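You operate a simulated robot arm through the tools that you are given. There is no shell and no other tool.

You run a simulated robot arm. Do the job below in one go: nothing can be reset, and whatever is moved stays where it is left.

Task
Put things in order on the top of the loading table. At the end: the long orange housing (marked "RIGHT") stands where the closed beige housing (marked "HOLD") stood; the long green housing (marked "LEFT") stands where the short grey housing (marked "RIGHT") stood; the closed beige housing stands where the long green housing stood; the teal cloth is on the brown carton (marked "BANDS"); the short grey housing stands where the teal cloth stood; whatever was shut is shut again. Leave all else as you found it, and nothing knocked over.

It is judged by the outcome, as a careful person would: the job done as asked, and still so three seconds after it is handed in. It fails if anything else is knocked over, pushed out of place, dropped, spilled or broken. Flat cloth is picked up by pressing the open fingertips on it (5 to 10 N) and closing them slowly along it; thin cloth reads only 2 to 8 mm in the jaws.

Robot
A 6-joint arm with a two-finger parallel gripper, fixed in place. Base frame: the origin is at the foot of the arm, x ahead of it, y to its left, z up; the work surface is at about z = 0. Lengths are in mm, angles in degrees, forces in N, time in s.
With the tool pointing down near the work surface it reaches from about 140 to 580 mm from the base axis. Its first joint turns from -66.0 to 66.0 degrees. Payload 2.1 kg.
Tool frame: the origin (TCP) lies between the finger pads and is the grasp point; the fingertips stand 30 mm ahead of it; z points along the fingers, y is the line along which they close. Largest opening 94 mm; finger width 28, thickness 10; the body of the gripper, 50 by 96 mm, starts 55 mm behind the TCP.
Orientation is told as [roll, pitch, yaw] about the base's x, y, z axes, in that order, counted from this pose: with the fingers straight down and closing along the base's y, the tool's x points along the base's -x, its y along +y and its z along -z.

Tools
- The arm moves only by the tool move_arm. Its argument "moves" is text: rows parted by semicolons, each of 7 numbers parted by spaces: the shift along the base's x, y, z in units of 30 mm (1.0 is 30 mm), then the turn, a rotation vector about the base's x, y, z in units of 5 degrees (1.0 is 5 degrees), then the opening, from 0 (shut) to 1 (fully open). In form: x y z wx wy wz grip; .... A call has 1 to 20 rows; each row shifts and turns the commanded pose from where the row before left it. A call with a number of a shift or a turn outside -1 to 1 is refused whole. A row lasts 0.2 s, in which the tool goes at most 50 mm and 8.6 degrees; a call with a longer step from one row to the next is refused whole, and so is a gripper value outside its range. Where a pose cannot be reached the arm comes as near as it can. A force on the tool above 40 N (or 10 N above the force at the start of the call, whichever is more), or a blocked arm, ends the call early, and 0.2 s more pass. Each finger travels about 72 mm/s and halts on what it meets, pressing with about 45 N; the grip force reading is that of the motor and also rises with nothing between the fingers. The clock runs only during rows and for 0.2 s after the last one: add rows that do not move to give the fingers time. The reply holds the time, the measured pose of the TCP, the force on the tool along the base axes, the opening and the grip force, in the units named above and with some noise, with the torque about the TCP (base axes, N m) and any sound that the robot's microphone picked up.
- Cameras (640 x 400 px; columns grow to the right, rows downward): "scene" is fixed at [53.6, -368.1, 488.3]; the picture's right is [0.79, -0.62, 0.00], its down [-0.33, -0.42, -0.85] and it looks along [0.52, 0.67, -0.53] (base axes); focal length 230 px, centre (320, 200). "wrist" rides on the gripper at [76, 14, -102] in the tool frame; the picture's right is [-0.18, 0.98, 0.00], its down [-0.75, -0.14, -0.64] and it looks along [-0.63, -0.12, 0.77] (tool axes); focal length 243 px, centre (320, 200). There is no depth. A picture from a camera that has moved, and an enlarged one, comes with that camera's place and axes in the base frame and with its lens.
- grab_frame(camera): a new picture of that camera. The clock stands still meanwhile.
- inspect(camera, box): a new picture of the part [left, top, right, bottom] of that camera's present view, enlarged. The clock stands still meanwhile.
- hand_in(): hands the job in; it is judged then, once.

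Nothing tells you positions but the pictures and the camera data. Unless the task says otherwise, let go and move clear before handing in.

The tools are called after "Emit:" by a JSON object that holds its "fn" and its "kwargs". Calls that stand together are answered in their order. move_arm: Moves the arm, as the interface text tells. Its arguments: {"type":"object","properties":{"moves":{"type":"string"}},"required":["moves"]} The other tools are called the same way: grab_frame (camera) takes a picture; inspect (camera, box) takes an enlarged picture of a part of a camera's view; hand_in () hands the job in.

At the start:

```text
time: 0.0
ee_pos: [333.9, 2.1, 324.5]
orientation: [0.0, 0.0, 0.1]
contact_force: [0.2, 1.0, 0.0]
moment: [0.04, 0.03, 0.0]
opening: 93.6
grip_force: 0.2
```

scene: 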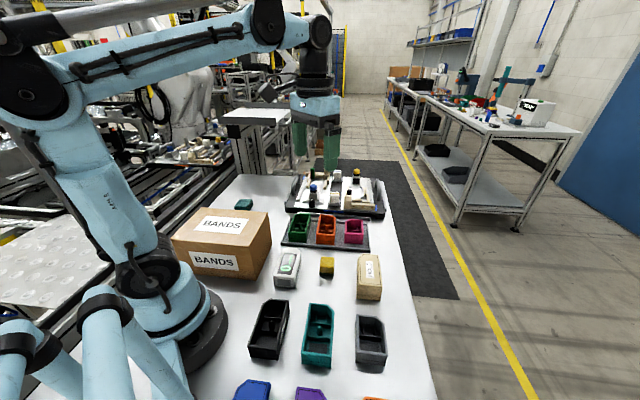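
wrist: 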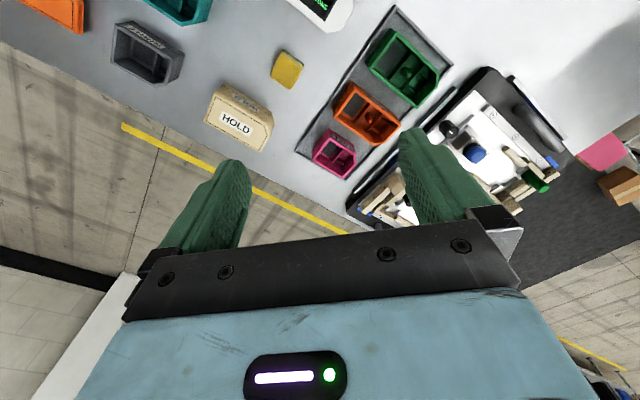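

I see a table with several coloured housings, a brown carton, a beige closed housing, and a tray of connectors. I'll look closer at the pictures before moving anything.

Emit:
{"fn": "inspect", "kwargs": {"camera": "scene", "box": [160, 170, 400, 320]}}

Emit:
{"fn": "inspect", "kwargs": {"camera": "scene", "box": [200, 270, 440, 400]}}

Emit:
{"fn": "inspect", "kwargs": {"camera": "wrist", "box": [0, 0, 320, 200]}}

Emit:
{"fn": "inspect", "kwargs": {"camera": "wrist", "box": [280, 0, 600, 200]}}

```text
2.67 times, centred on (280, 245) of scene
camera zoom: at [53.6, -368.1, 488.3], right [0.79, -0.62, 0.0], down [-0.33, -0.42, -0.85], along [0.52, 0.67, -0.53], focal length 614 px, centre (427, 80)
```

zoom: 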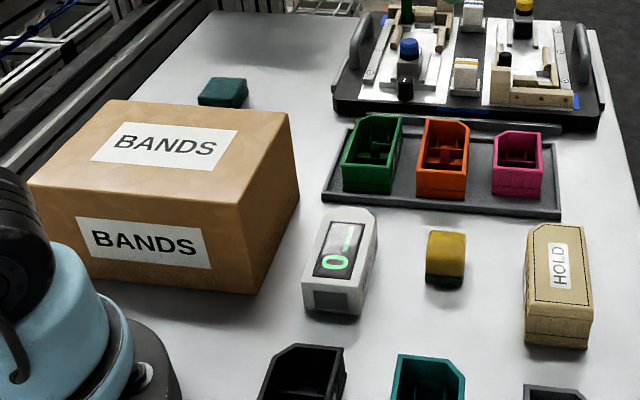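

```text
2.67 times, centred on (320, 335) of scene
camera zoom: at [53.6, -368.1, 488.3], right [0.79, -0.62, 0.0], down [-0.33, -0.42, -0.85], along [0.52, 0.67, -0.53], focal length 614 px, centre (320, -160)
```

zoom: 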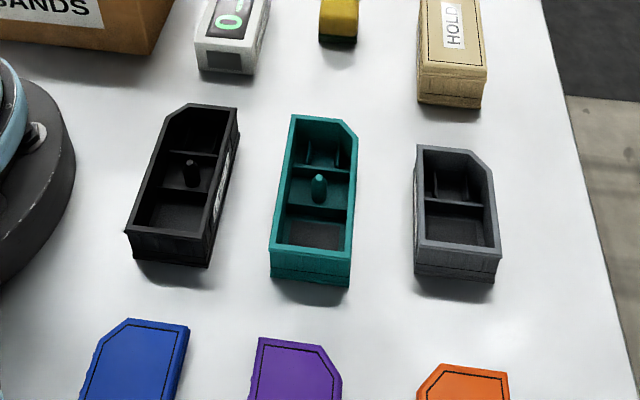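

```text
2.00 times, centred on (160, 100) of wrist
camera zoom: at [257.0, 14.4, 426.3], right [0.18, 0.98, 0.0], down [0.75, -0.14, 0.64], along [0.63, -0.12, -0.77], focal length 485 px, centre (640, 400)
```

zoom: 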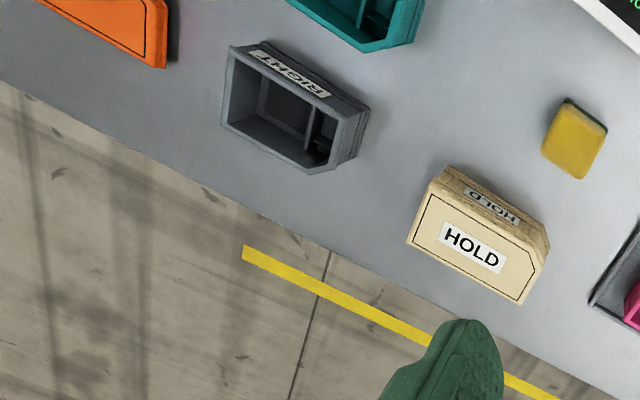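

```text
2.00 times, centred on (440, 100) of wrist
camera zoom: at [257.0, 14.4, 426.3], right [0.18, 0.98, 0.0], down [0.75, -0.14, 0.64], along [0.63, -0.12, -0.77], focal length 485 px, centre (80, 400)
```

zoom: 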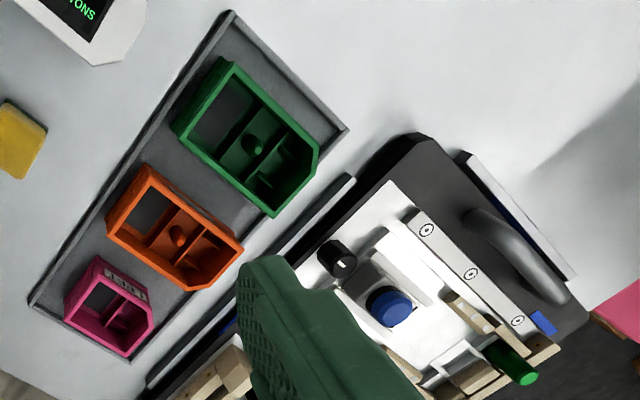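

The tray holds green, orange and pink housings. Black, teal and grey ones are nearer the arm, with closed blue, purple and orange ones nearer still, and a teal pad lies behind the carton. I'll tilt the wrist camera to look straight down and survey.

Emit:
{"fn": "move_arm", "kwargs": {"moves": "0 0 0.5 0 1 0 1; 0 0 0.5 0 1 0 1; 0 0 0.5 0 1 0 1; 0 0 0.5 0 1 0 1; 0 0 0 0 1 0 1; 0 0 0 0 1 0 1; 0 0 0 0 1 0 1; 0 0 0 0 0 0 1"}}

Emit:
{"fn": "grab_frame", "kwargs": {"camera": "wrist"}}

Emit:
{"fn": "grab_frame", "kwargs": {"camera": "scene"}}

```text
time: 1.1
ee_pos: [336.8, 1.8, 382.4]
orientation: [-0.1, 20.8, 0.0]
contact_force: [5.5, 3.8, -11.2]
moment: [-0.55, 0.22, -0.25]
opening: 93.7
grip_force: 0.0
stopped in row 5: the force on the tool passed its limit at 85 N (the readings are from after the stop); the commanded pose is now the measured one
```

```text
taken
camera wrist: at [302.4, 15.4, 504.4], right [0.17, 0.98, -0.07], down [0.93, -0.14, 0.33], along [0.32, -0.12, -0.94], focal length 243 px, centre (320, 200)
```

wrist: 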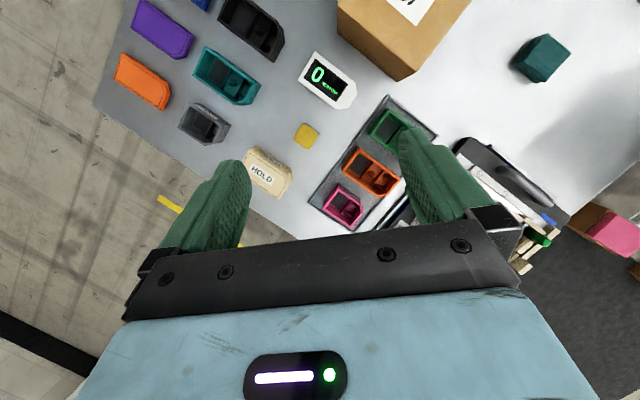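

```text
taken
```

scene: 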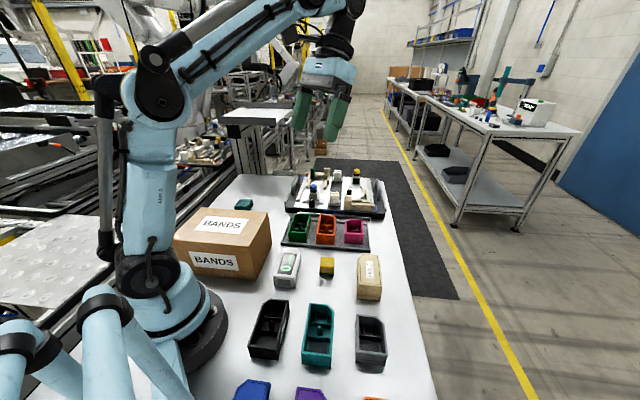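

The teal pad is at the far left and the rest of the layout is visible. The stop looks like an effect of the fast tilt. I'll zoom in on the details.

Emit:
{"fn": "inspect", "kwargs": {"camera": "wrist", "box": [480, 10, 600, 100]}}

Emit:
{"fn": "inspect", "kwargs": {"camera": "wrist", "box": [90, 0, 290, 150]}}

Emit:
{"fn": "inspect", "kwargs": {"camera": "wrist", "box": [230, 40, 450, 240]}}

Emit:
{"fn": "inspect", "kwargs": {"camera": "scene", "box": [220, 190, 270, 220]}}

Emit:
{"fn": "inspect", "kwargs": {"camera": "scene", "box": [280, 200, 390, 260]}}

```text
4.44 times, centred on (540, 55) of wrist
camera zoom: at [302.4, 15.4, 504.4], right [0.17, 0.98, -0.07], down [0.93, -0.14, 0.33], along [0.32, -0.12, -0.94], focal length 1078 px, centre (-658, 844)
```

zoom: 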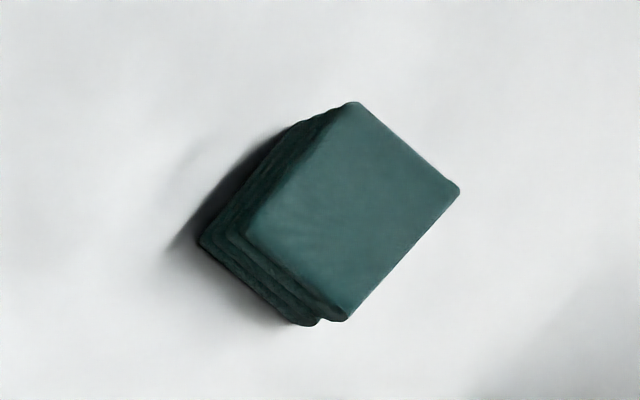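

```text
2.67 times, centred on (190, 75) of wrist
camera zoom: at [302.4, 15.4, 504.4], right [0.17, 0.98, -0.07], down [0.93, -0.14, 0.33], along [0.32, -0.12, -0.94], focal length 647 px, centre (667, 533)
```

zoom: 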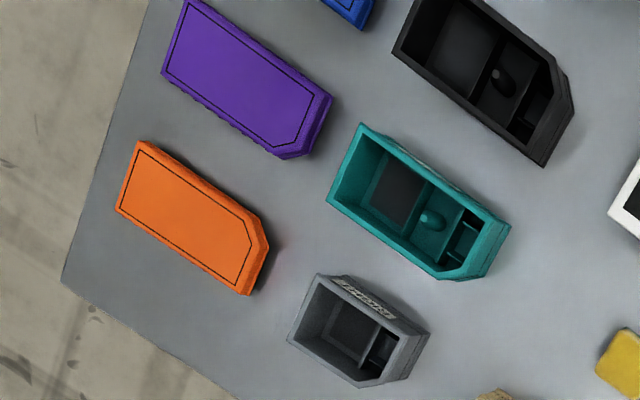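

```text
2.00 times, centred on (340, 140) of wrist
camera zoom: at [302.4, 15.4, 504.4], right [0.17, 0.98, -0.07], down [0.93, -0.14, 0.33], along [0.32, -0.12, -0.94], focal length 485 px, centre (280, 320)
```

zoom: 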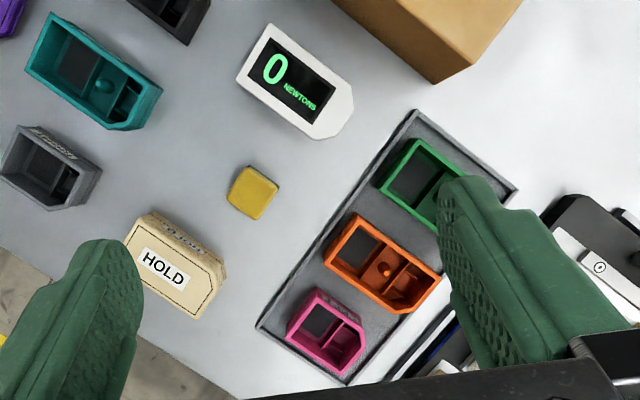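

```text
12.80 times, centred on (245, 205) of scene
camera zoom: at [53.6, -368.1, 488.3], right [0.79, -0.62, 0.0], down [-0.33, -0.42, -0.85], along [0.52, 0.67, -0.53], focal length 2945 px, centre (1280, 136)
```

zoom: 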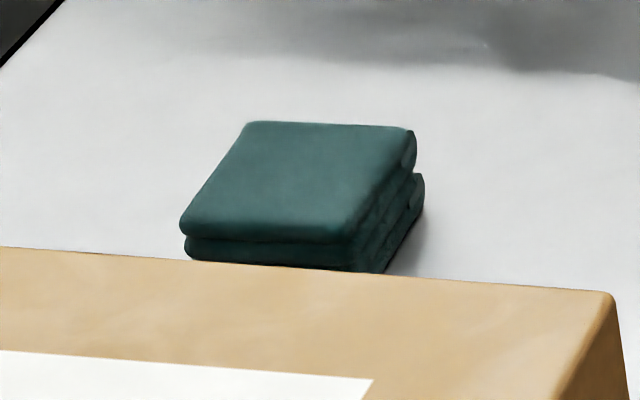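

```text
5.82 times, centred on (335, 230) of scene
camera zoom: at [53.6, -368.1, 488.3], right [0.79, -0.62, 0.0], down [-0.33, -0.42, -0.85], along [0.52, 0.67, -0.53], focal length 1339 px, centre (233, 26)
```

zoom: 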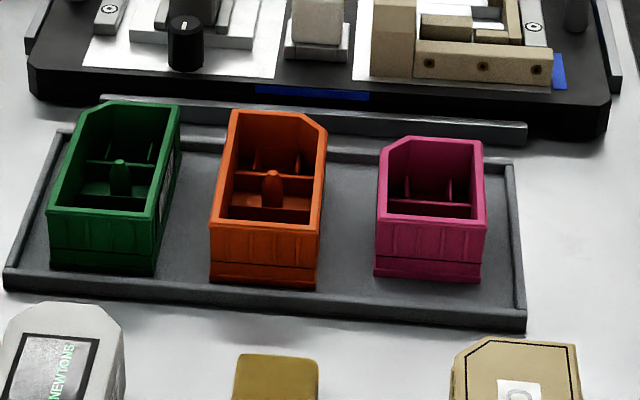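

The layout is now fairly clear: everything sits at about 45° to the base. There are two orange housings, so I need to read the labels to tell which is "RIGHT". I'll undo the tilt and look at the tray from the carton side.

Emit:
{"fn": "move_arm", "kwargs": {"moves": "0 0 0 0 -0.8 0 1; 0 0 0 0 -0.8 0 1; 0 0 0 0 -0.8 0 1; 0 0 0 0 -0.8 0 1; 0 0 0 0 -0.9 0 1; 0 0 0 0 0 0 1"}}

Emit:
{"fn": "move_arm", "kwargs": {"moves": "-0.2 0.6 -0.4 0 0 -0.9 1; -0.2 0.6 -0.4 0 0 -0.9 1; -0.1 0.6 -0.4 0 0 -0.9 1; -0.1 0.6 -0.4 0 0 -0.9 1; -0.1 0.5 -0.4 0 0 -0.9 1; -0.1 0.5 -0.4 0 0 -0.9 1; -0.1 0.5 -0.4 0 0 -0.9 1; -0.1 0.5 -0.4 0 0 -0.9 1; -0.1 0.5 -0.4 0 0 -0.9 1; -0.1 0.2 -0.4 0 0 -0.9 1; 0 0 0 0 0 0 1"}}

Emit:
{"fn": "grab_frame", "kwargs": {"camera": "wrist"}}

```text
time: 2.5
ee_pos: [337.3, 0.7, 381.4]
orientation: [0.0, 0.4, 0.1]
contact_force: [-0.3, 0.3, 0.7]
moment: [0.01, 0.01, -0.01]
opening: 93.9
grip_force: 0.1
```

```text
time: 4.9
ee_pos: [299.8, 155.7, 262.1]
orientation: [0.1, 0.4, -45.0]
contact_force: [0.3, 0.5, -0.3]
moment: [-0.01, 0.0, 0.02]
opening: 94.2
grip_force: 0.0
```

```text
taken
camera wrist: at [256.9, 217.0, 364.6], right [0.83, 0.56, 0.0], down [0.44, -0.64, 0.64], along [0.36, -0.53, -0.77], focal length 243 px, centre (320, 200)
```

wrist: 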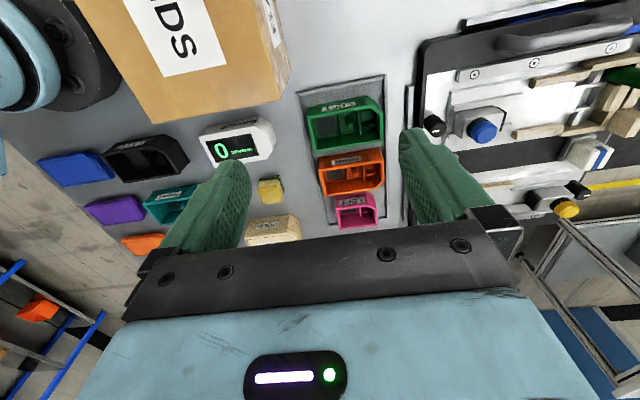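

Emit:
{"fn": "inspect", "kwargs": {"camera": "wrist", "box": [290, 70, 410, 240]}}

Emit:
{"fn": "inspect", "kwargs": {"camera": "wrist", "box": [100, 110, 310, 260]}}

Emit:
{"fn": "inspect", "kwargs": {"camera": "wrist", "box": [300, 80, 390, 140]}}

Emit:
{"fn": "inspect", "kwargs": {"camera": "wrist", "box": [310, 135, 400, 195]}}

```text
2.35 times, centred on (350, 155) of wrist
camera zoom: at [256.9, 217.0, 364.6], right [0.83, 0.56, 0.0], down [0.44, -0.64, 0.64], along [0.36, -0.53, -0.77], focal length 571 px, centre (249, 306)
```

zoom: 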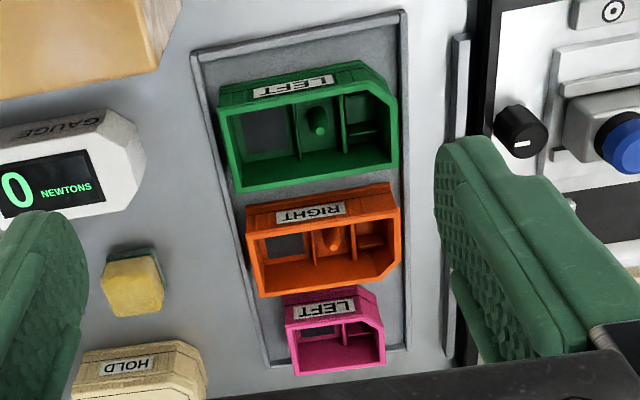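

```text
2.67 times, centred on (205, 185) of wrist
camera zoom: at [256.9, 217.0, 364.6], right [0.83, 0.56, 0.0], down [0.44, -0.64, 0.64], along [0.36, -0.53, -0.77], focal length 647 px, centre (627, 240)
```

zoom: 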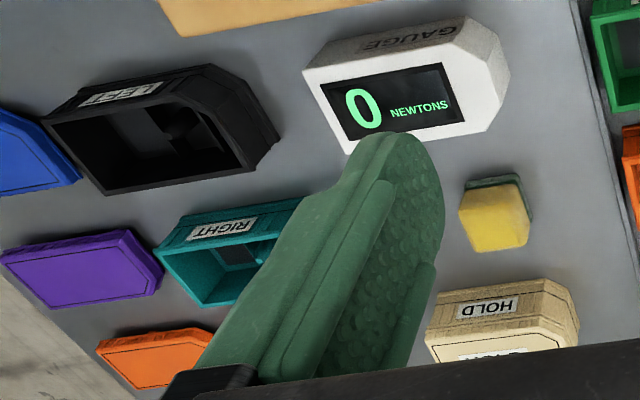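

```text
6.67 times, centred on (345, 110) of wrist
camera zoom: at [256.9, 217.0, 364.6], right [0.83, 0.56, 0.0], down [0.44, -0.64, 0.64], along [0.36, -0.53, -0.77], focal length 1618 px, centre (153, 800)
```

zoom: 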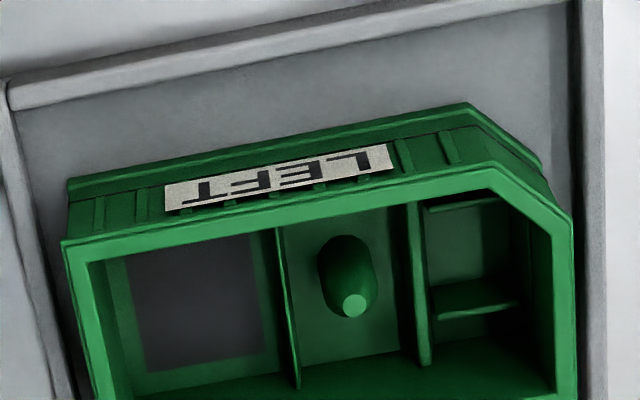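

```text
6.67 times, centred on (355, 165) of wrist
camera zoom: at [256.9, 217.0, 364.6], right [0.83, 0.56, 0.0], down [0.44, -0.64, 0.64], along [0.36, -0.53, -0.77], focal length 1618 px, centre (87, 433)
```

zoom: 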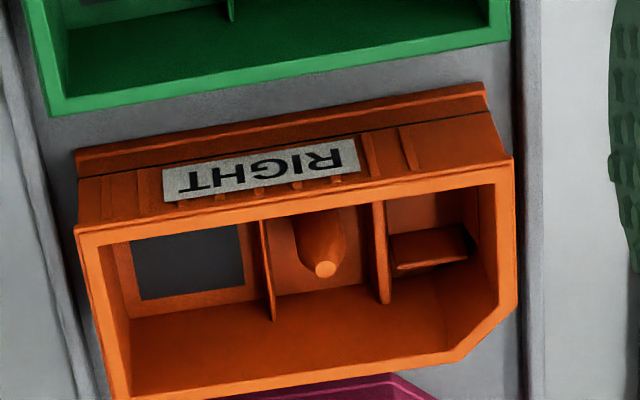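

Labels confirmed: in the tray, green is "LEFT" and the long orange is "RIGHT". The plan is cloth to carton, grey to the cloth's spot, green to grey's spot, beige to green's spot, then orange to beige's spot. First I'll hover over the teal cloth, at about (273, 368).

Emit:
{"fn": "move_arm", "kwargs": {"moves": "-0.045 0.353 -0.1 0 0 0.9 1; -0.045 0.353 -0.1 0 0 0.9 1; -0.045 0.353 -0.1 0 0 0.9 1; -0.045 0.353 -0.1 0 0 0.9 1; -0.045 0.353 -0.1 0 0 0.9 1; -0.045 0.353 -0.1 0 0 0.9 1; -0.045 0.353 -0.1 0 0 0.9 1; -0.045 0.353 -0.1 0 0 0.9 1; -0.045 0.353 -0.1 0 0 0.9 1; -0.045 0.353 -0.1 0 0 0.9 1; -0.045 0.353 -0.1 0 0 0.9 1; -0.045 0.353 -0.1 0 0 0.9 1; -0.045 0.353 -0.1 0 0 0.9 1; -0.045 0.353 -0.1 0 0 0.9 1; -0.045 0.353 -0.1 0 0 0.9 1; -0.045 0.353 -0.1 0 0 0.9 1; -0.045 0.353 -0.1 0 0 0.9 1; -0.045 0.353 -0.1 0 0 0.9 1; -0.045 0.353 -0.1 0 0 0.9 1; -0.045 0.353 -0.1 0 0 0.9 1"}}

Emit:
{"fn": "grab_frame", "kwargs": {"camera": "wrist"}}

Emit:
{"fn": "grab_frame", "kwargs": {"camera": "scene"}}

```text
time: 9.1
ee_pos: [276.5, 366.8, 201.7]
orientation: [0.0, 0.5, 45.1]
contact_force: [0.4, -0.2, 0.2]
moment: [0.0, 0.01, 0.0]
opening: 94.1
grip_force: 0.1
```

```text
taken
camera wrist: at [212.7, 324.0, 305.1], right [-0.57, 0.82, 0.0], down [0.64, 0.44, 0.64], along [0.52, 0.36, -0.77], focal length 243 px, centre (320, 200)
```

wrist: 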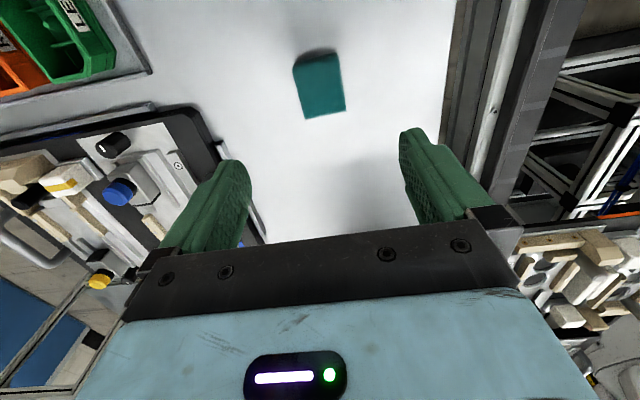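

```text
taken
```

scene: 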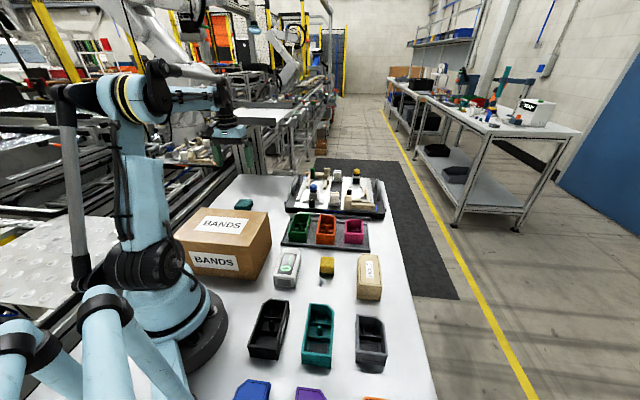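

The cloth is nearly centred under the gripper. I'll zoom in to check its orientation and offset.

Emit:
{"fn": "inspect", "kwargs": {"camera": "wrist", "box": [270, 30, 370, 140]}}

Emit:
{"fn": "inspect", "kwargs": {"camera": "scene", "box": [160, 190, 290, 300]}}

```text
3.64 times, centred on (320, 85) of wrist
camera zoom: at [212.7, 324.0, 305.1], right [-0.57, 0.82, 0.0], down [0.64, 0.44, 0.64], along [0.52, 0.36, -0.77], focal length 882 px, centre (320, 618)
```

zoom: 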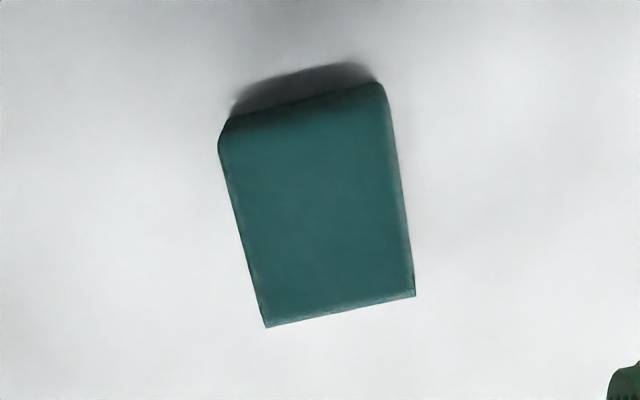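

```text
3.64 times, centred on (225, 245) of scene
camera zoom: at [53.6, -368.1, 488.3], right [0.79, -0.62, 0.0], down [-0.33, -0.42, -0.85], along [0.52, 0.67, -0.53], focal length 837 px, centre (666, 36)
```

zoom: 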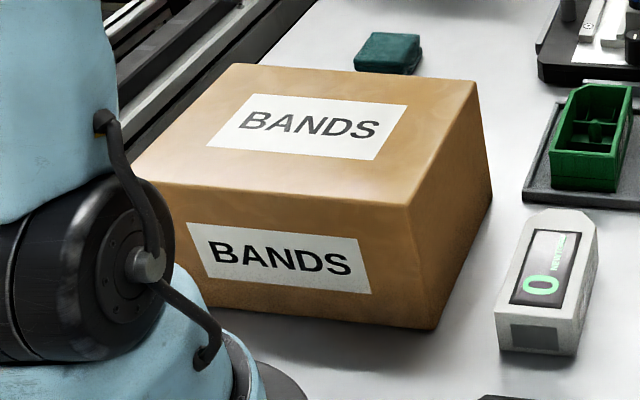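

The cloth is a folded pad about 50 mm across and 25 mm thick, aligned at 45°. I'll shift slightly and lower the open fingers around it.

Emit:
{"fn": "move_arm", "kwargs": {"moves": "-0.13 -0.13 -0.6 0 0 0 1; 0 0 -0.6 0 0 0 1; 0 0 -0.6 0 0 0 1; 0 0 -0.6 0 0 0 1; 0 0 -0.6 0 0 0 1; 0 0 -0.6 0 0 0 1; 0 0 -0.6 0 0 0 1; 0 0 -0.5 0 0 0 1; 0 0 -0.4 0 0 0 1; 0 0 -0.3 0 0 0 1; 0 0 -0.2 0 0 0 1; 0 0 0 0 0 0 1"}}

Emit:
{"fn": "grab_frame", "kwargs": {"camera": "wrist"}}

Emit:
{"fn": "inspect", "kwargs": {"camera": "scene", "box": [200, 140, 320, 220]}}

```text
time: 11.7
ee_pos: [270.0, 363.3, 32.3]
orientation: [0.0, 0.5, 45.0]
contact_force: [-0.7, 0.0, 0.3]
moment: [-0.01, 0.01, -0.02]
opening: 93.9
grip_force: 0.1
```

```text
taken
camera wrist: at [206.4, 318.8, 135.9], right [-0.56, 0.83, 0.0], down [0.64, 0.44, 0.64], along [0.53, 0.36, -0.77], focal length 243 px, centre (320, 200)
```

wrist: 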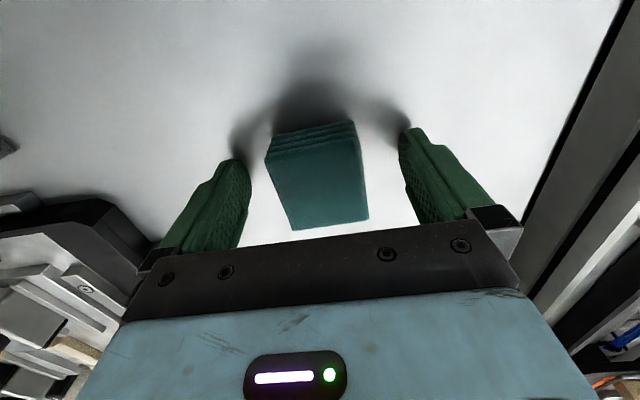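

```text
5.00 times, centred on (260, 180) of scene
camera zoom: at [53.6, -368.1, 488.3], right [0.79, -0.62, 0.0], down [-0.33, -0.42, -0.85], along [0.52, 0.67, -0.53], focal length 1150 px, centre (620, 300)
```

zoom: 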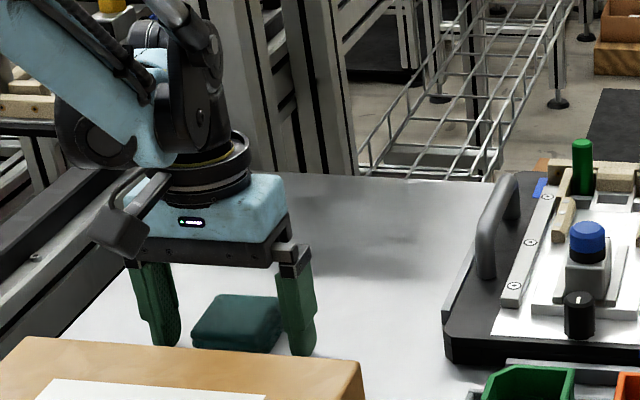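

The fingers straddle the cloth, with its centre at about (273, 366). I'll close slowly now.

Emit:
{"fn": "move_arm", "kwargs": {"moves": "0.05 0.05 0.03 0 0 0 0.9; 0.05 0.05 0.03 0 0 0 0.82; 0 0 0 0 0 0 0.75; 0 0 0 0 0 0 0.68; 0 0 0 0 0 0 0.62; 0 0 0 0 0 0 0.57; 0 0 0 0 0 0 0.53; 0 0 0 0 0 0 0.49; 0 0 0 0 0 0 0.45; 0 0 0 0 0 0 0.41; 0 0 0 0 0 0 0.41"}}

Emit:
{"fn": "grab_frame", "kwargs": {"camera": "wrist"}}

```text
time: 14.1
ee_pos: [273.6, 365.8, 35.1]
orientation: [0.0, 0.5, 45.0]
contact_force: [-0.3, 0.2, 1.7]
moment: [0.04, 0.02, 0.06]
opening: 49.0
grip_force: 45.6
```

```text
taken
camera wrist: at [210.1, 321.7, 138.3], right [-0.56, 0.83, 0.0], down [0.64, 0.44, 0.64], along [0.53, 0.36, -0.77], focal length 243 px, centre (320, 200)
```

wrist: 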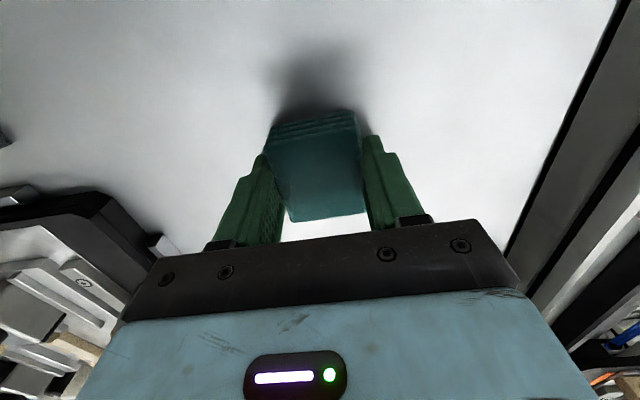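

The cloth is held firmly, at 49 mm opening and 45 N. I estimate the carton's top at z≈117, centred near (147, 158). I'll lift the cloth and carry it over.

Emit:
{"fn": "move_arm", "kwargs": {"moves": "0 0 0.3 0 0 0 0.35; 0 0 0.5 0 0 0 0.35; 0 0 0.6 0 0 0 0.35; 0 0 0.6 0 0 0 0.35; 0 0 0.6 0 0 0 0.35; 0 0 0.6 0 0 0 0.35; 0 0 0.6 0 0 0 0.35; 0 0 0.6 0 0 0 0.35; 0 0 0.6 0 0 0 0.35; 0 0 0.6 0 0 0 0.35; 0 0 0.4 0 0 0 0.35; 0 0 0 0 0 0 0.35"}}

Emit:
{"fn": "grab_frame", "kwargs": {"camera": "wrist"}}

Emit:
{"fn": "grab_frame", "kwargs": {"camera": "scene"}}

```text
time: 16.7
ee_pos: [272.3, 365.2, 215.0]
orientation: [0.0, 0.5, 45.0]
contact_force: [-0.2, 0.1, 0.0]
moment: [-0.03, 0.03, -0.02]
opening: 48.9
grip_force: 44.6
```

```text
taken
camera wrist: at [210.1, 322.3, 318.9], right [-0.56, 0.83, 0.0], down [0.64, 0.44, 0.64], along [0.53, 0.36, -0.77], focal length 243 px, centre (320, 200)
```

wrist: 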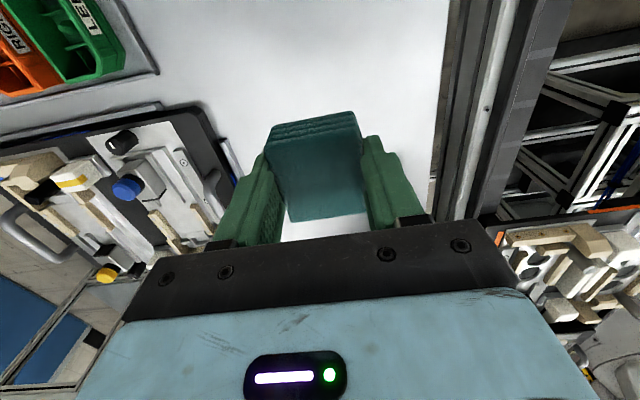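

```text
taken
```

scene: 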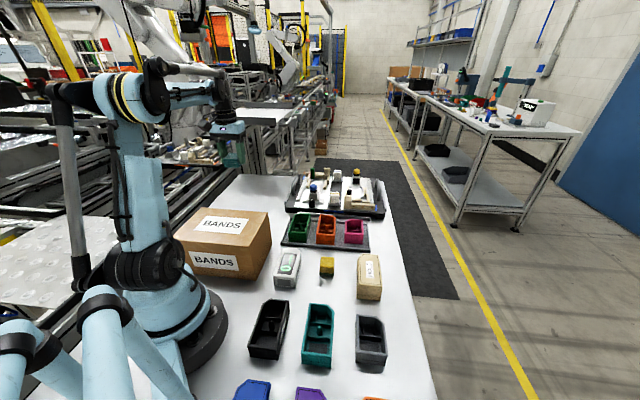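

The cloth is lifted. I'll carry it over the carton, heading for about (161, 172).

Emit:
{"fn": "move_arm", "kwargs": {"moves": "-0.2 -0.35 0 0 0 0 0.35; -0.37 -0.643 0 0 0 0 0.35; -0.37 -0.643 0 0 0 0 0.35; -0.37 -0.643 0 0 0 0 0.35; -0.37 -0.643 0 0 0 0 0.35; -0.37 -0.643 0 0 0 0 0.35; -0.37 -0.643 0 0 0 0 0.35; -0.37 -0.643 0 0 0 0 0.35; -0.37 -0.643 0 0 0 0 0.35; -0.37 -0.643 0 0 0 0 0.35; -0.17 -0.3 0 0 0 0 0.35; 0 0 0 0 0 0 0.35"}}

Emit:
{"fn": "grab_frame", "kwargs": {"camera": "wrist"}}

Emit:
{"fn": "grab_frame", "kwargs": {"camera": "scene"}}

```text
time: 19.3
ee_pos: [164.4, 172.6, 213.2]
orientation: [0.0, 0.5, 45.0]
contact_force: [-0.7, 0.0, -0.1]
moment: [0.01, 0.04, 0.03]
opening: 48.9
grip_force: 45.4
```

```text
taken
camera wrist: at [100.2, 128.4, 317.4], right [-0.56, 0.83, 0.0], down [0.64, 0.44, 0.64], along [0.53, 0.36, -0.77], focal length 243 px, centre (320, 200)
```

wrist: 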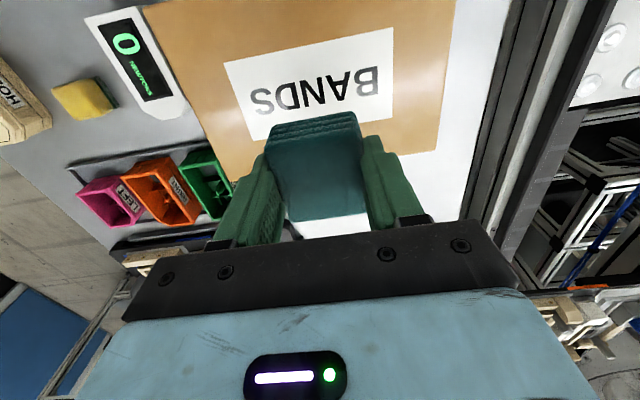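

```text
taken
```

scene: 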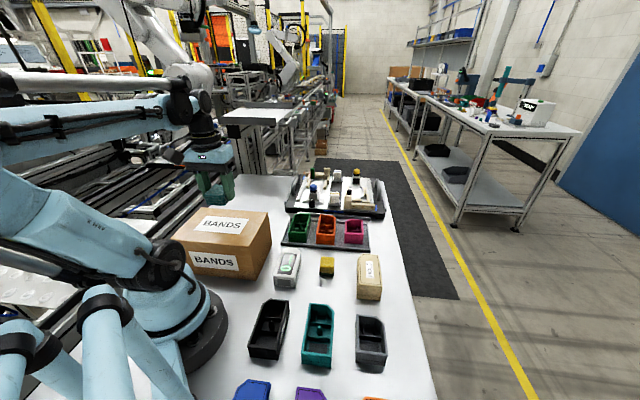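

The cloth hangs over the far half of the carton top. I'll shift back about 10 mm for more margin, then lower gently.

Emit:
{"fn": "move_arm", "kwargs": {"moves": "-0.13 -0.13 -0.3 0 0 0 0.35; -0.13 -0.13 -0.4 0 0 0 0.35; 0 0 -0.4 0 0 0 0.35; 0 0 -0.3 0 0 0 0.35; 0 0 -0.2 0 0 0 0.35; 0 0 -0.1 0 0 0 0.35; 0 0 0 0 0 0 0.35"}}

Emit:
{"fn": "inspect", "kwargs": {"camera": "scene", "box": [160, 140, 290, 250]}}

Emit:
{"fn": "grab_frame", "kwargs": {"camera": "wrist"}}

```text
time: 20.9
ee_pos: [154.6, 165.3, 164.4]
orientation: [0.0, 0.5, 44.9]
contact_force: [-0.2, 0.0, -1.6]
moment: [0.0, -0.01, -0.02]
opening: 48.7
grip_force: 45.3
```

```text
3.64 times, centred on (225, 195) of scene
camera zoom: at [53.6, -368.1, 488.3], right [0.79, -0.62, 0.0], down [-0.33, -0.42, -0.85], along [0.52, 0.67, -0.53], focal length 837 px, centre (666, 218)
```

zoom: 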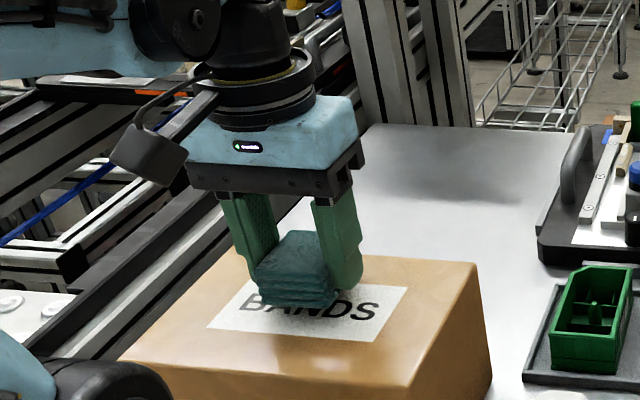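

```text
taken
camera wrist: at [91.7, 120.9, 267.4], right [-0.56, 0.83, 0.0], down [0.64, 0.44, 0.64], along [0.53, 0.36, -0.77], focal length 243 px, centre (320, 200)
```

wrist: 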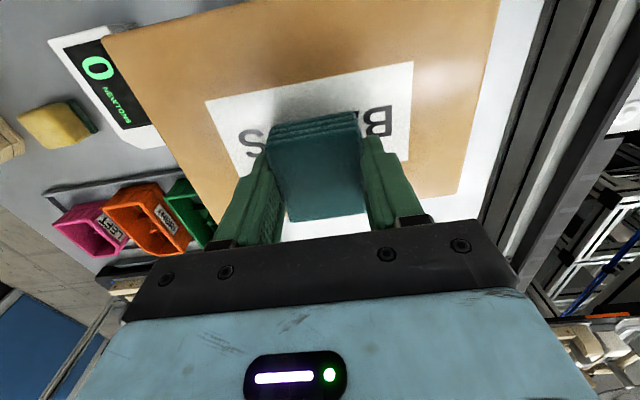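

The cloth is just above the carton. I'll lower it in small steps, watching the force.

Emit:
{"fn": "move_arm", "kwargs": {"moves": "0 0 -0.1 0 0 0 0.35; 0 0 -0.1 0 0 0 0.35; 0 0 0 0 0 0 0.35"}}

```text
time: 21.7
ee_pos: [154.8, 166.0, 158.9]
orientation: [0.0, 0.5, 45.0]
contact_force: [-0.3, 0.7, 0.4]
moment: [-0.03, 0.01, -0.02]
opening: 48.8
grip_force: 45.0
```

Emit:
{"fn": "move_arm", "kwargs": {"moves": "0 0 -0.07 0 0 0 0.35; 0 0 -0.07 0 0 0 0.35; 0 0 0 0 0 0 0.35"}}

Emit:
{"fn": "inspect", "kwargs": {"camera": "scene", "box": [190, 175, 250, 235]}}

```text
time: 22.5
ee_pos: [155.3, 166.6, 155.0]
orientation: [-0.1, 0.5, 45.0]
contact_force: [1.1, -1.0, 8.3]
moment: [0.23, 0.05, 0.01]
opening: 48.8
grip_force: 44.9
```

```text
6.67 times, centred on (220, 205) of scene
camera zoom: at [53.6, -368.1, 488.3], right [0.79, -0.62, 0.0], down [-0.33, -0.42, -0.85], along [0.52, 0.67, -0.53], focal length 1534 px, centre (987, 167)
```

zoom: 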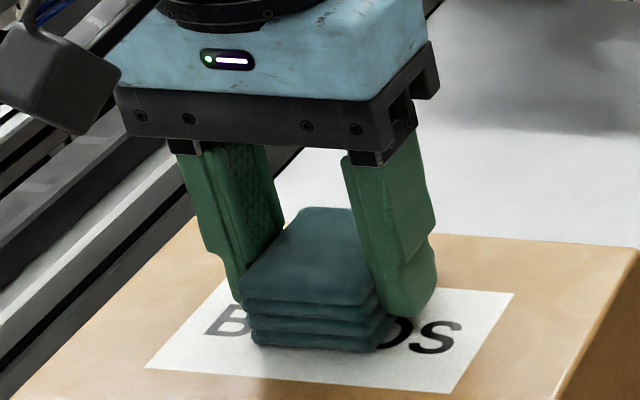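

Contact reads 8 N, so the cloth rests on the carton. I'll open slowly and rise.

Emit:
{"fn": "move_arm", "kwargs": {"moves": "0 0 0 0 0 0 0.5; 0 0 0 0 0 0 0.55; 0 0 0 0 0 0 0.6; 0 0 0 0 0 0 0.7; 0 0 0 0 0 0 0.8; 0 0 0 0 0 0 0.9; 0 0 0.2 0 0 0 0.95; 0 0 0.4 0 0 0 1; 0 0 0.6 0 0 0 1; 0 0 0.6 0 0 0 1; 0 0 0.6 0 0 0 1; 0 0 0.6 0 0 0 1; 0 0 0 0 0 0 1"}}

Emit:
{"fn": "inspect", "kwargs": {"camera": "scene", "box": [160, 150, 290, 260]}}

Emit:
{"fn": "grab_frame", "kwargs": {"camera": "wrist"}}

```text
time: 25.3
ee_pos: [155.2, 164.2, 243.9]
orientation: [-0.1, 0.5, 45.0]
contact_force: [0.2, -0.7, 0.0]
moment: [-0.03, -0.01, -0.01]
opening: 94.1
grip_force: 0.1
```

```text
3.64 times, centred on (225, 205) of scene
camera zoom: at [53.6, -368.1, 488.3], right [0.79, -0.62, 0.0], down [-0.33, -0.42, -0.85], along [0.52, 0.67, -0.53], focal length 837 px, centre (666, 182)
```

zoom: 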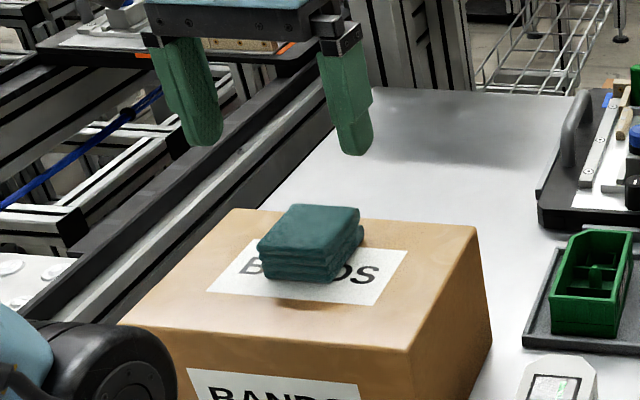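

```text
taken
camera wrist: at [92.1, 121.0, 347.3], right [-0.56, 0.83, 0.0], down [0.64, 0.44, 0.64], along [0.53, 0.36, -0.77], focal length 243 px, centre (320, 200)
```

wrist: 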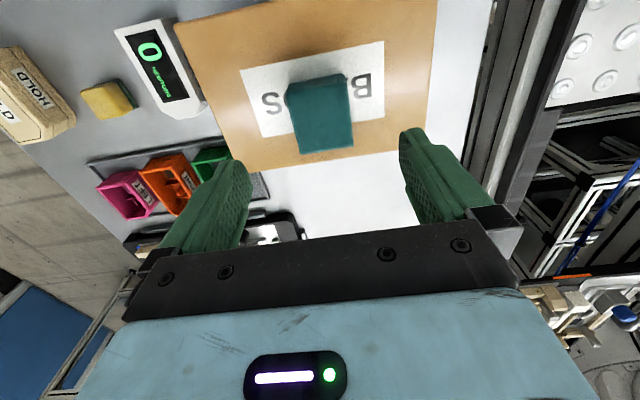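

The teal cloth now sits on the carton. Next is the grey housing, at about (281, -237); I'll travel there at height.

Emit:
{"fn": "move_arm", "kwargs": {"moves": "0.5 -0.6 0 0 0 0 1; 0.56 -0.68 0 0 0 0 1; 0.56 -0.68 0 0 0 0 1; 0.56 -0.68 0 0 0 0 1; 0.56 -0.68 0 0 0 0 1; 0.56 -0.68 0 0 0 0 1; 0.56 -0.68 0 0 0 0 1; 0.56 -0.68 0 0 0 0 1; 0 -0.79 -0.14 0 0 0 1; 0 -0.79 -0.14 0 0 0 1; 0 -0.79 -0.14 0 0 0 1; 0 -0.79 -0.14 0 0 0 1; 0 -0.79 -0.14 0 0 0 1; 0 -0.79 -0.14 0 0 0 1; 0 -0.79 -0.14 0 0 0 1; 0 -0.79 -0.14 0 0 0 1; 0 -0.79 -0.14 0 0 0 1; 0 -0.79 -0.14 0 0 0 1; -0.1 -0.1 0 0 0 0 1; 0 0 0 0 0 0 1"}}

Emit:
{"fn": "grab_frame", "kwargs": {"camera": "wrist"}}

Emit:
{"fn": "grab_frame", "kwargs": {"camera": "scene"}}

```text
time: 29.5
ee_pos: [283.9, -236.0, 202.5]
orientation: [0.0, 0.6, 44.9]
contact_force: [0.5, -0.7, 0.1]
moment: [0.01, -0.02, 0.02]
opening: 93.8
grip_force: 0.0
```

```text
taken
camera wrist: at [220.7, -280.7, 306.8], right [-0.56, 0.83, 0.0], down [0.64, 0.44, 0.64], along [0.53, 0.36, -0.77], focal length 243 px, centre (320, 200)
```

wrist: 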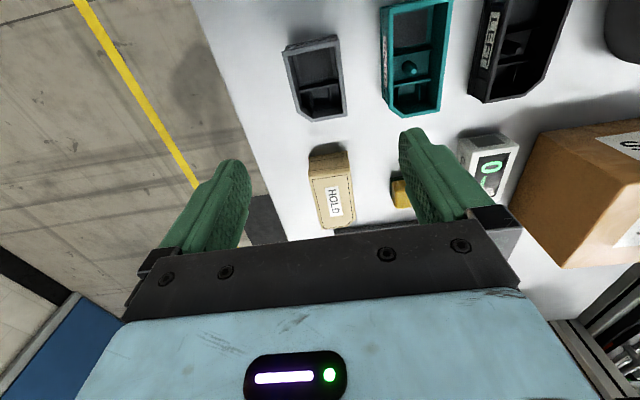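

```text
taken
```

scene: 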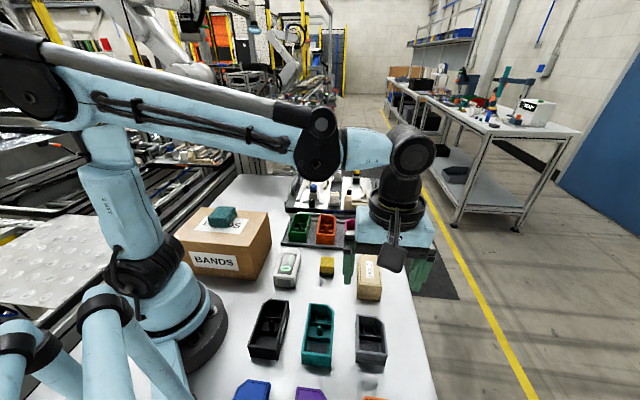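

Emit:
{"fn": "inspect", "kwargs": {"camera": "wrist", "box": [260, 20, 380, 140]}}

Emit:
{"fn": "inspect", "kwargs": {"camera": "wrist", "box": [280, 130, 400, 240]}}

```text
3.33 times, centred on (320, 80) of wrist
camera zoom: at [220.7, -280.7, 306.8], right [-0.56, 0.83, 0.0], down [0.64, 0.44, 0.64], along [0.53, 0.36, -0.77], focal length 809 px, centre (320, 600)
```

zoom: 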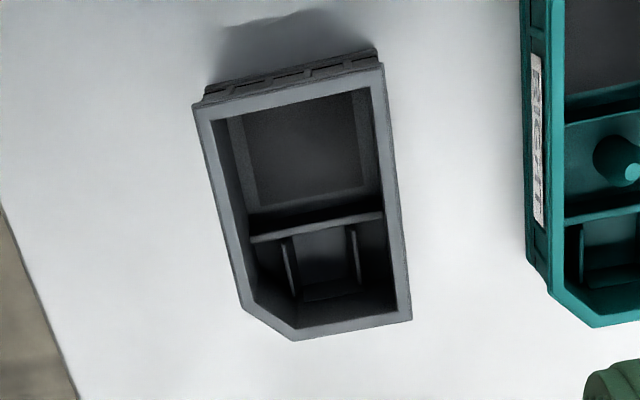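

```text
3.64 times, centred on (340, 185) of wrist
camera zoom: at [220.7, -280.7, 306.8], right [-0.56, 0.83, 0.0], down [0.64, 0.44, 0.64], along [0.53, 0.36, -0.77], focal length 882 px, centre (247, 254)
```

zoom: 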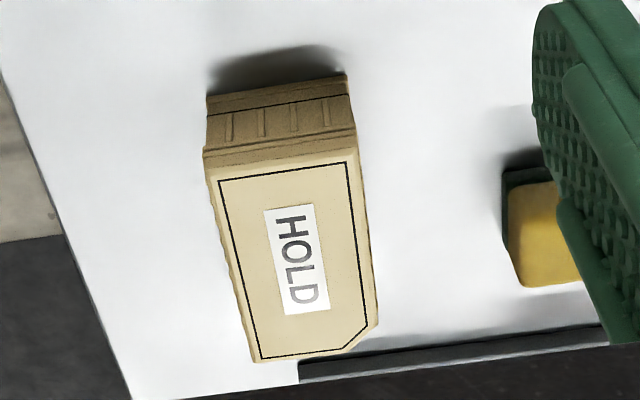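

The grey housing is about 54×72 mm, centred near (279.5, -243.5) at yaw ≈45.4°. I'll shift and lower over it with the fingers open.

Emit:
{"fn": "move_arm", "kwargs": {"moves": "-0.15 -0.25 -0.5 0 0 0 1; 0 0 -0.6 0 0 0 1; 0 0 -0.6 0 0 0 1; 0 0 -0.6 0 0 0 1; 0 0 -0.6 0 0 0 1; 0 0 -0.6 0 0 0 1; 0 0 -0.6 0 0 0 1; 0 0 0 0 0 0 1"}}

Emit:
{"fn": "grab_frame", "kwargs": {"camera": "wrist"}}

```text
time: 31.3
ee_pos: [280.4, -244.7, 79.7]
orientation: [0.0, 0.5, 45.0]
contact_force: [0.4, -0.4, 0.2]
moment: [0.0, -0.01, -0.07]
opening: 94.1
grip_force: 0.1
```

```text
taken
camera wrist: at [217.1, -287.7, 182.6], right [-0.56, 0.83, 0.0], down [0.64, 0.44, 0.64], along [0.53, 0.36, -0.77], focal length 243 px, centre (320, 200)
```

wrist: 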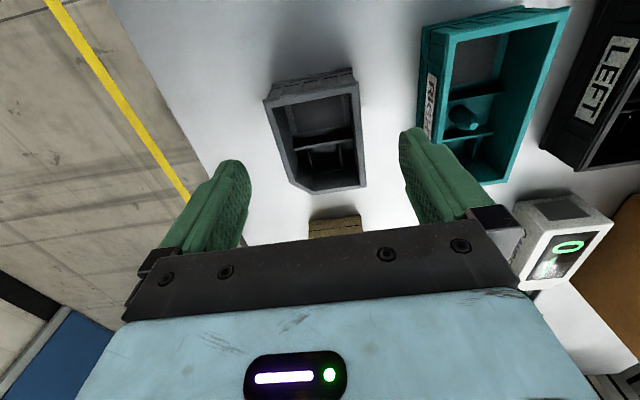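

Alignment is good. I'll make a small shift back, lower the rest of the way and close on it.

Emit:
{"fn": "move_arm", "kwargs": {"moves": "-0.08 -0.05 -0.4 0 0 0 1; 0 0 -0.4 0 0 0 1; 0 0 -0.3 0 0 0 1; 0 0 -0.2 0 0 0 1; 0 0 -0.1 0 0 0 1; 0 0 0 0 0 0 0.9; 0 0 0 0 0 0 0.8; 0 0 0 0 0 0 0.72; 0 0 0 0 0 0 0.66; 0 0 0 0 0 0 0.62; 0 0 0 0 0 0 0.58; 0 0 0 0 0 0 0.54; 0 0 0 0 0 0 0.5; 0 0 0 0 0 0 0.5"}}

Emit:
{"fn": "grab_frame", "kwargs": {"camera": "wrist"}}

Emit:
{"fn": "inspect", "kwargs": {"camera": "scene", "box": [300, 250, 440, 400]}}

```text
time: 34.3
ee_pos: [279.3, -244.4, 37.8]
orientation: [0.0, 0.5, 45.0]
contact_force: [0.4, -0.4, 0.0]
moment: [0.01, 0.02, -0.02]
opening: 57.5
grip_force: 45.0
```

```text
taken
camera wrist: at [215.3, -288.7, 140.3], right [-0.56, 0.83, 0.0], down [0.64, 0.44, 0.64], along [0.53, 0.36, -0.77], focal length 243 px, centre (320, 200)
```

wrist: 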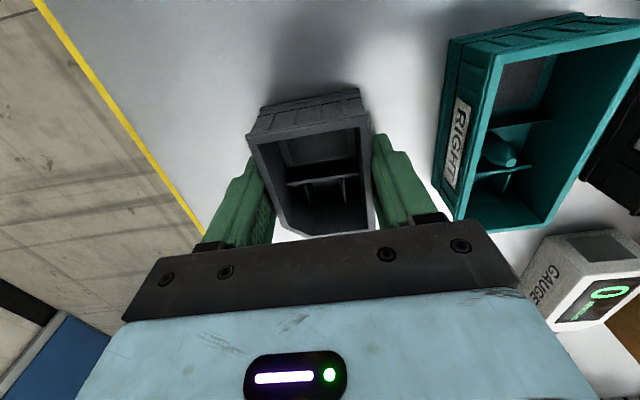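

```text
2.67 times, centred on (370, 325) of scene
camera zoom: at [53.6, -368.1, 488.3], right [0.79, -0.62, 0.0], down [-0.33, -0.42, -0.85], along [0.52, 0.67, -0.53], focal length 614 px, centre (187, -133)
```

zoom: 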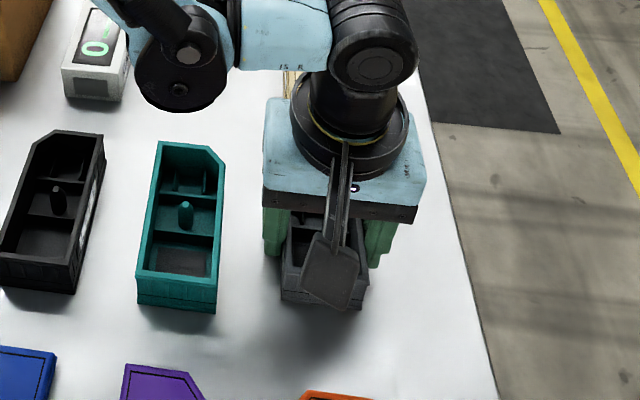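

Emit:
{"fn": "inspect", "kwargs": {"camera": "wrist", "box": [230, 80, 410, 250]}}

```text
2.35 times, centred on (320, 165) of wrist
camera zoom: at [215.3, -288.7, 140.3], right [-0.56, 0.83, 0.0], down [0.64, 0.44, 0.64], along [0.53, 0.36, -0.77], focal length 571 px, centre (320, 282)
```

zoom: 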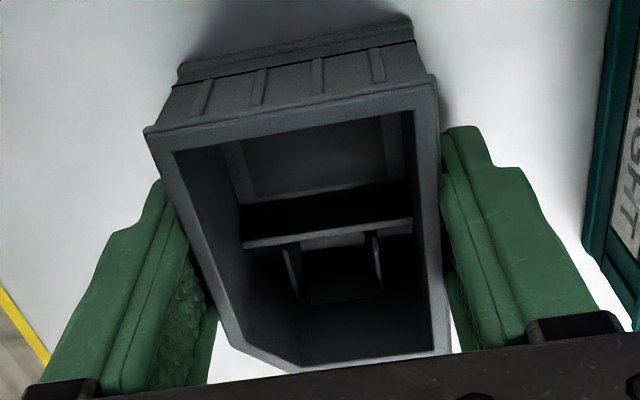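

The grey housing is gripped (57.5 mm), centred at the TCP near (279.5, -244). I'll lift it straight up, then carry it around to the cloth's old spot.

Emit:
{"fn": "move_arm", "kwargs": {"moves": "0 0 0.2 0 0 0 0.45; 0 0 0.4 0 0 0 0.45; 0 0 0.6 0 0 0 0.45; 0 0 0.7 0 0 0 0.45; 0 0 0.7 0 0 0 0.45; 0 0 0.7 0 0 0 0.45; 0 0 0.7 0 0 0 0.45; 0 0 0.7 0 0 0 0.45; 0 0 0.7 0 0 0 0.45; 0 0 0.6 0 0 0 0.45; 0 0 0 0 0 0 0.45"}}

Emit:
{"fn": "grab_frame", "kwargs": {"camera": "scene"}}

```text
time: 36.7
ee_pos: [278.8, -244.9, 217.4]
orientation: [-0.1, 0.5, 44.9]
contact_force: [0.0, -0.5, -1.3]
moment: [-0.01, 0.0, 0.03]
opening: 57.6
grip_force: 45.0
```

```text
taken
```

scene: 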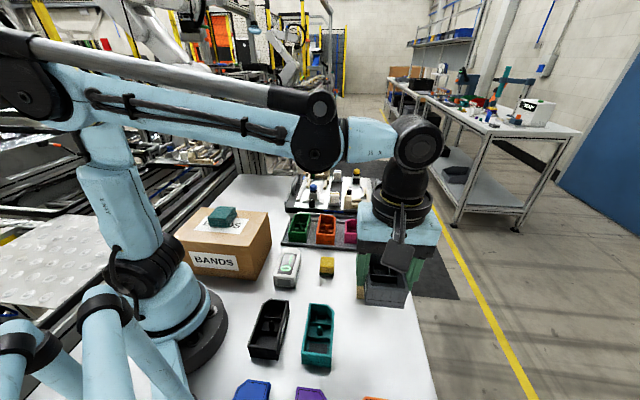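

Emit:
{"fn": "move_arm", "kwargs": {"moves": "0.1 0.4 0 0 0 0 0.45; 0.17 0.8 0 0 0 0 0.45; 0.17 0.83 0 0 0 0 0.45; 0.17 0.83 0 0 0 0 0.45; 0.17 0.83 0 0 0 0 0.45; 0.17 0.83 0 0 0 0 0.45; 0.17 0.83 0 0 0 0 0.45; 0.17 0.83 0 0 0 0 0.45; 0.17 0.83 0 0 0 0 0.45; 0.17 0.83 0 0 0 0 0.45; 0 0.83 0 0 0 0 0.45; -0.1 0.83 0 0 0 0 0.45; -0.1 0.83 0 0 0 0 0.45; -0.14 0.83 0 0 0 0 0.45; -0.14 0.83 0 0 0 0 0.45; -0.14 0.83 0 0 0 0 0.45; -0.14 0.83 0 0 0 0 0.45; -0.14 0.6 0 0 0 0 0.45; -0.1 0.4 0 0 0 0 0.45; 0 0 0 0 0 0 0.45"}}

```text
time: 40.9
ee_pos: [297.5, 195.9, 217.2]
orientation: [0.0, 0.5, 45.0]
contact_force: [0.4, 0.9, -1.3]
moment: [0.03, 0.01, -0.01]
opening: 57.5
grip_force: 45.1
```

Emit:
{"fn": "move_arm", "kwargs": {"moves": "-0.08 0.5 0 0 0 0 0.45; -0.12 0.8 0 0 0 0 0.45; -0.12 0.8 -0.2 0 0 0 0.45; -0.12 0.8 -0.4 0 0 0 0.45; -0.12 0.8 -0.5 0 0 0 0.45; -0.12 0.8 -0.6 0 0 0 0.45; -0.09 0.6 -0.6 0 0 0 0.45; -0.05 0.35 -0.6 0 0 0 0.45; 0 0.2 -0.6 0 0 0 0.45; 0 0 -0.6 0 0 0 0.45; 0 0 -0.5 0 0 0 0.45; 0 0 0 0 0 0 0.45"}}

Emit:
{"fn": "grab_frame", "kwargs": {"camera": "wrist"}}

Emit:
{"fn": "inspect", "kwargs": {"camera": "scene", "box": [200, 140, 320, 220]}}

```text
time: 43.5
ee_pos: [271.9, 364.6, 78.1]
orientation: [0.1, 0.5, 45.0]
contact_force: [0.2, 0.0, -1.4]
moment: [-0.01, 0.04, 0.02]
opening: 57.4
grip_force: 44.7
```

```text
taken
camera wrist: at [209.3, 320.5, 181.5], right [-0.56, 0.83, 0.0], down [0.64, 0.44, 0.64], along [0.53, 0.36, -0.77], focal length 243 px, centre (320, 200)
```

wrist: 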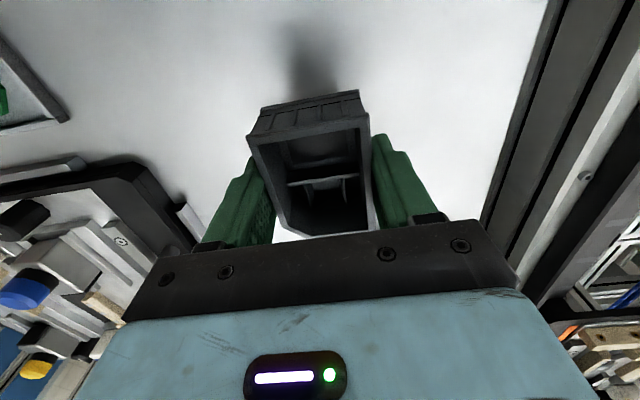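

```text
5.00 times, centred on (260, 180) of scene
camera zoom: at [53.6, -368.1, 488.3], right [0.79, -0.62, 0.0], down [-0.33, -0.42, -0.85], along [0.52, 0.67, -0.53], focal length 1150 px, centre (620, 300)
```

zoom: 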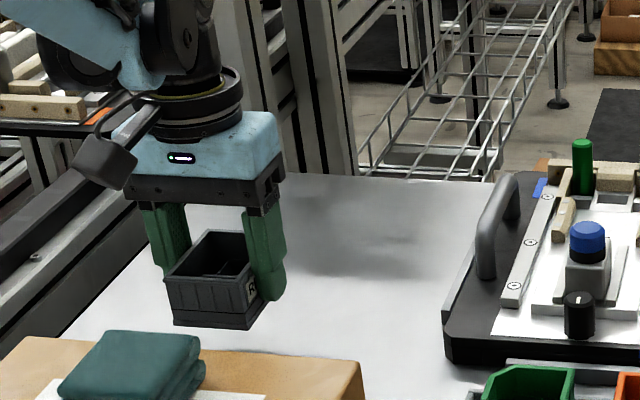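

The grey housing is over the cloth's old spot. I'll lower it the last 40 mm gently.

Emit:
{"fn": "move_arm", "kwargs": {"moves": "0.03 0.03 -0.4 0 0 0 0.45; 0 0 -0.4 0 0 0 0.45; 0 0 -0.3 0 0 0 0.45; 0 0 -0.1 0 0 0 0.45; 0 0 0 0 0 0 0.45"}}

```text
time: 44.7
ee_pos: [273.7, 366.0, 43.6]
orientation: [0.0, 0.5, 45.0]
contact_force: [-0.3, 0.0, -0.7]
moment: [0.01, 0.01, 0.02]
opening: 57.3
grip_force: 45.1
```

Emit:
{"fn": "move_arm", "kwargs": {"moves": "0 0 -0.07 0 0 0 0.45; 0 0 -0.07 0 0 0 0.45; 0 0 0 0 0 0 0.45"}}

```text
time: 45.5
ee_pos: [272.2, 365.6, 38.8]
orientation: [0.1, 0.4, 45.0]
contact_force: [0.2, 0.2, -1.3]
moment: [0.02, 0.03, 0.0]
opening: 57.4
grip_force: 45.1
```

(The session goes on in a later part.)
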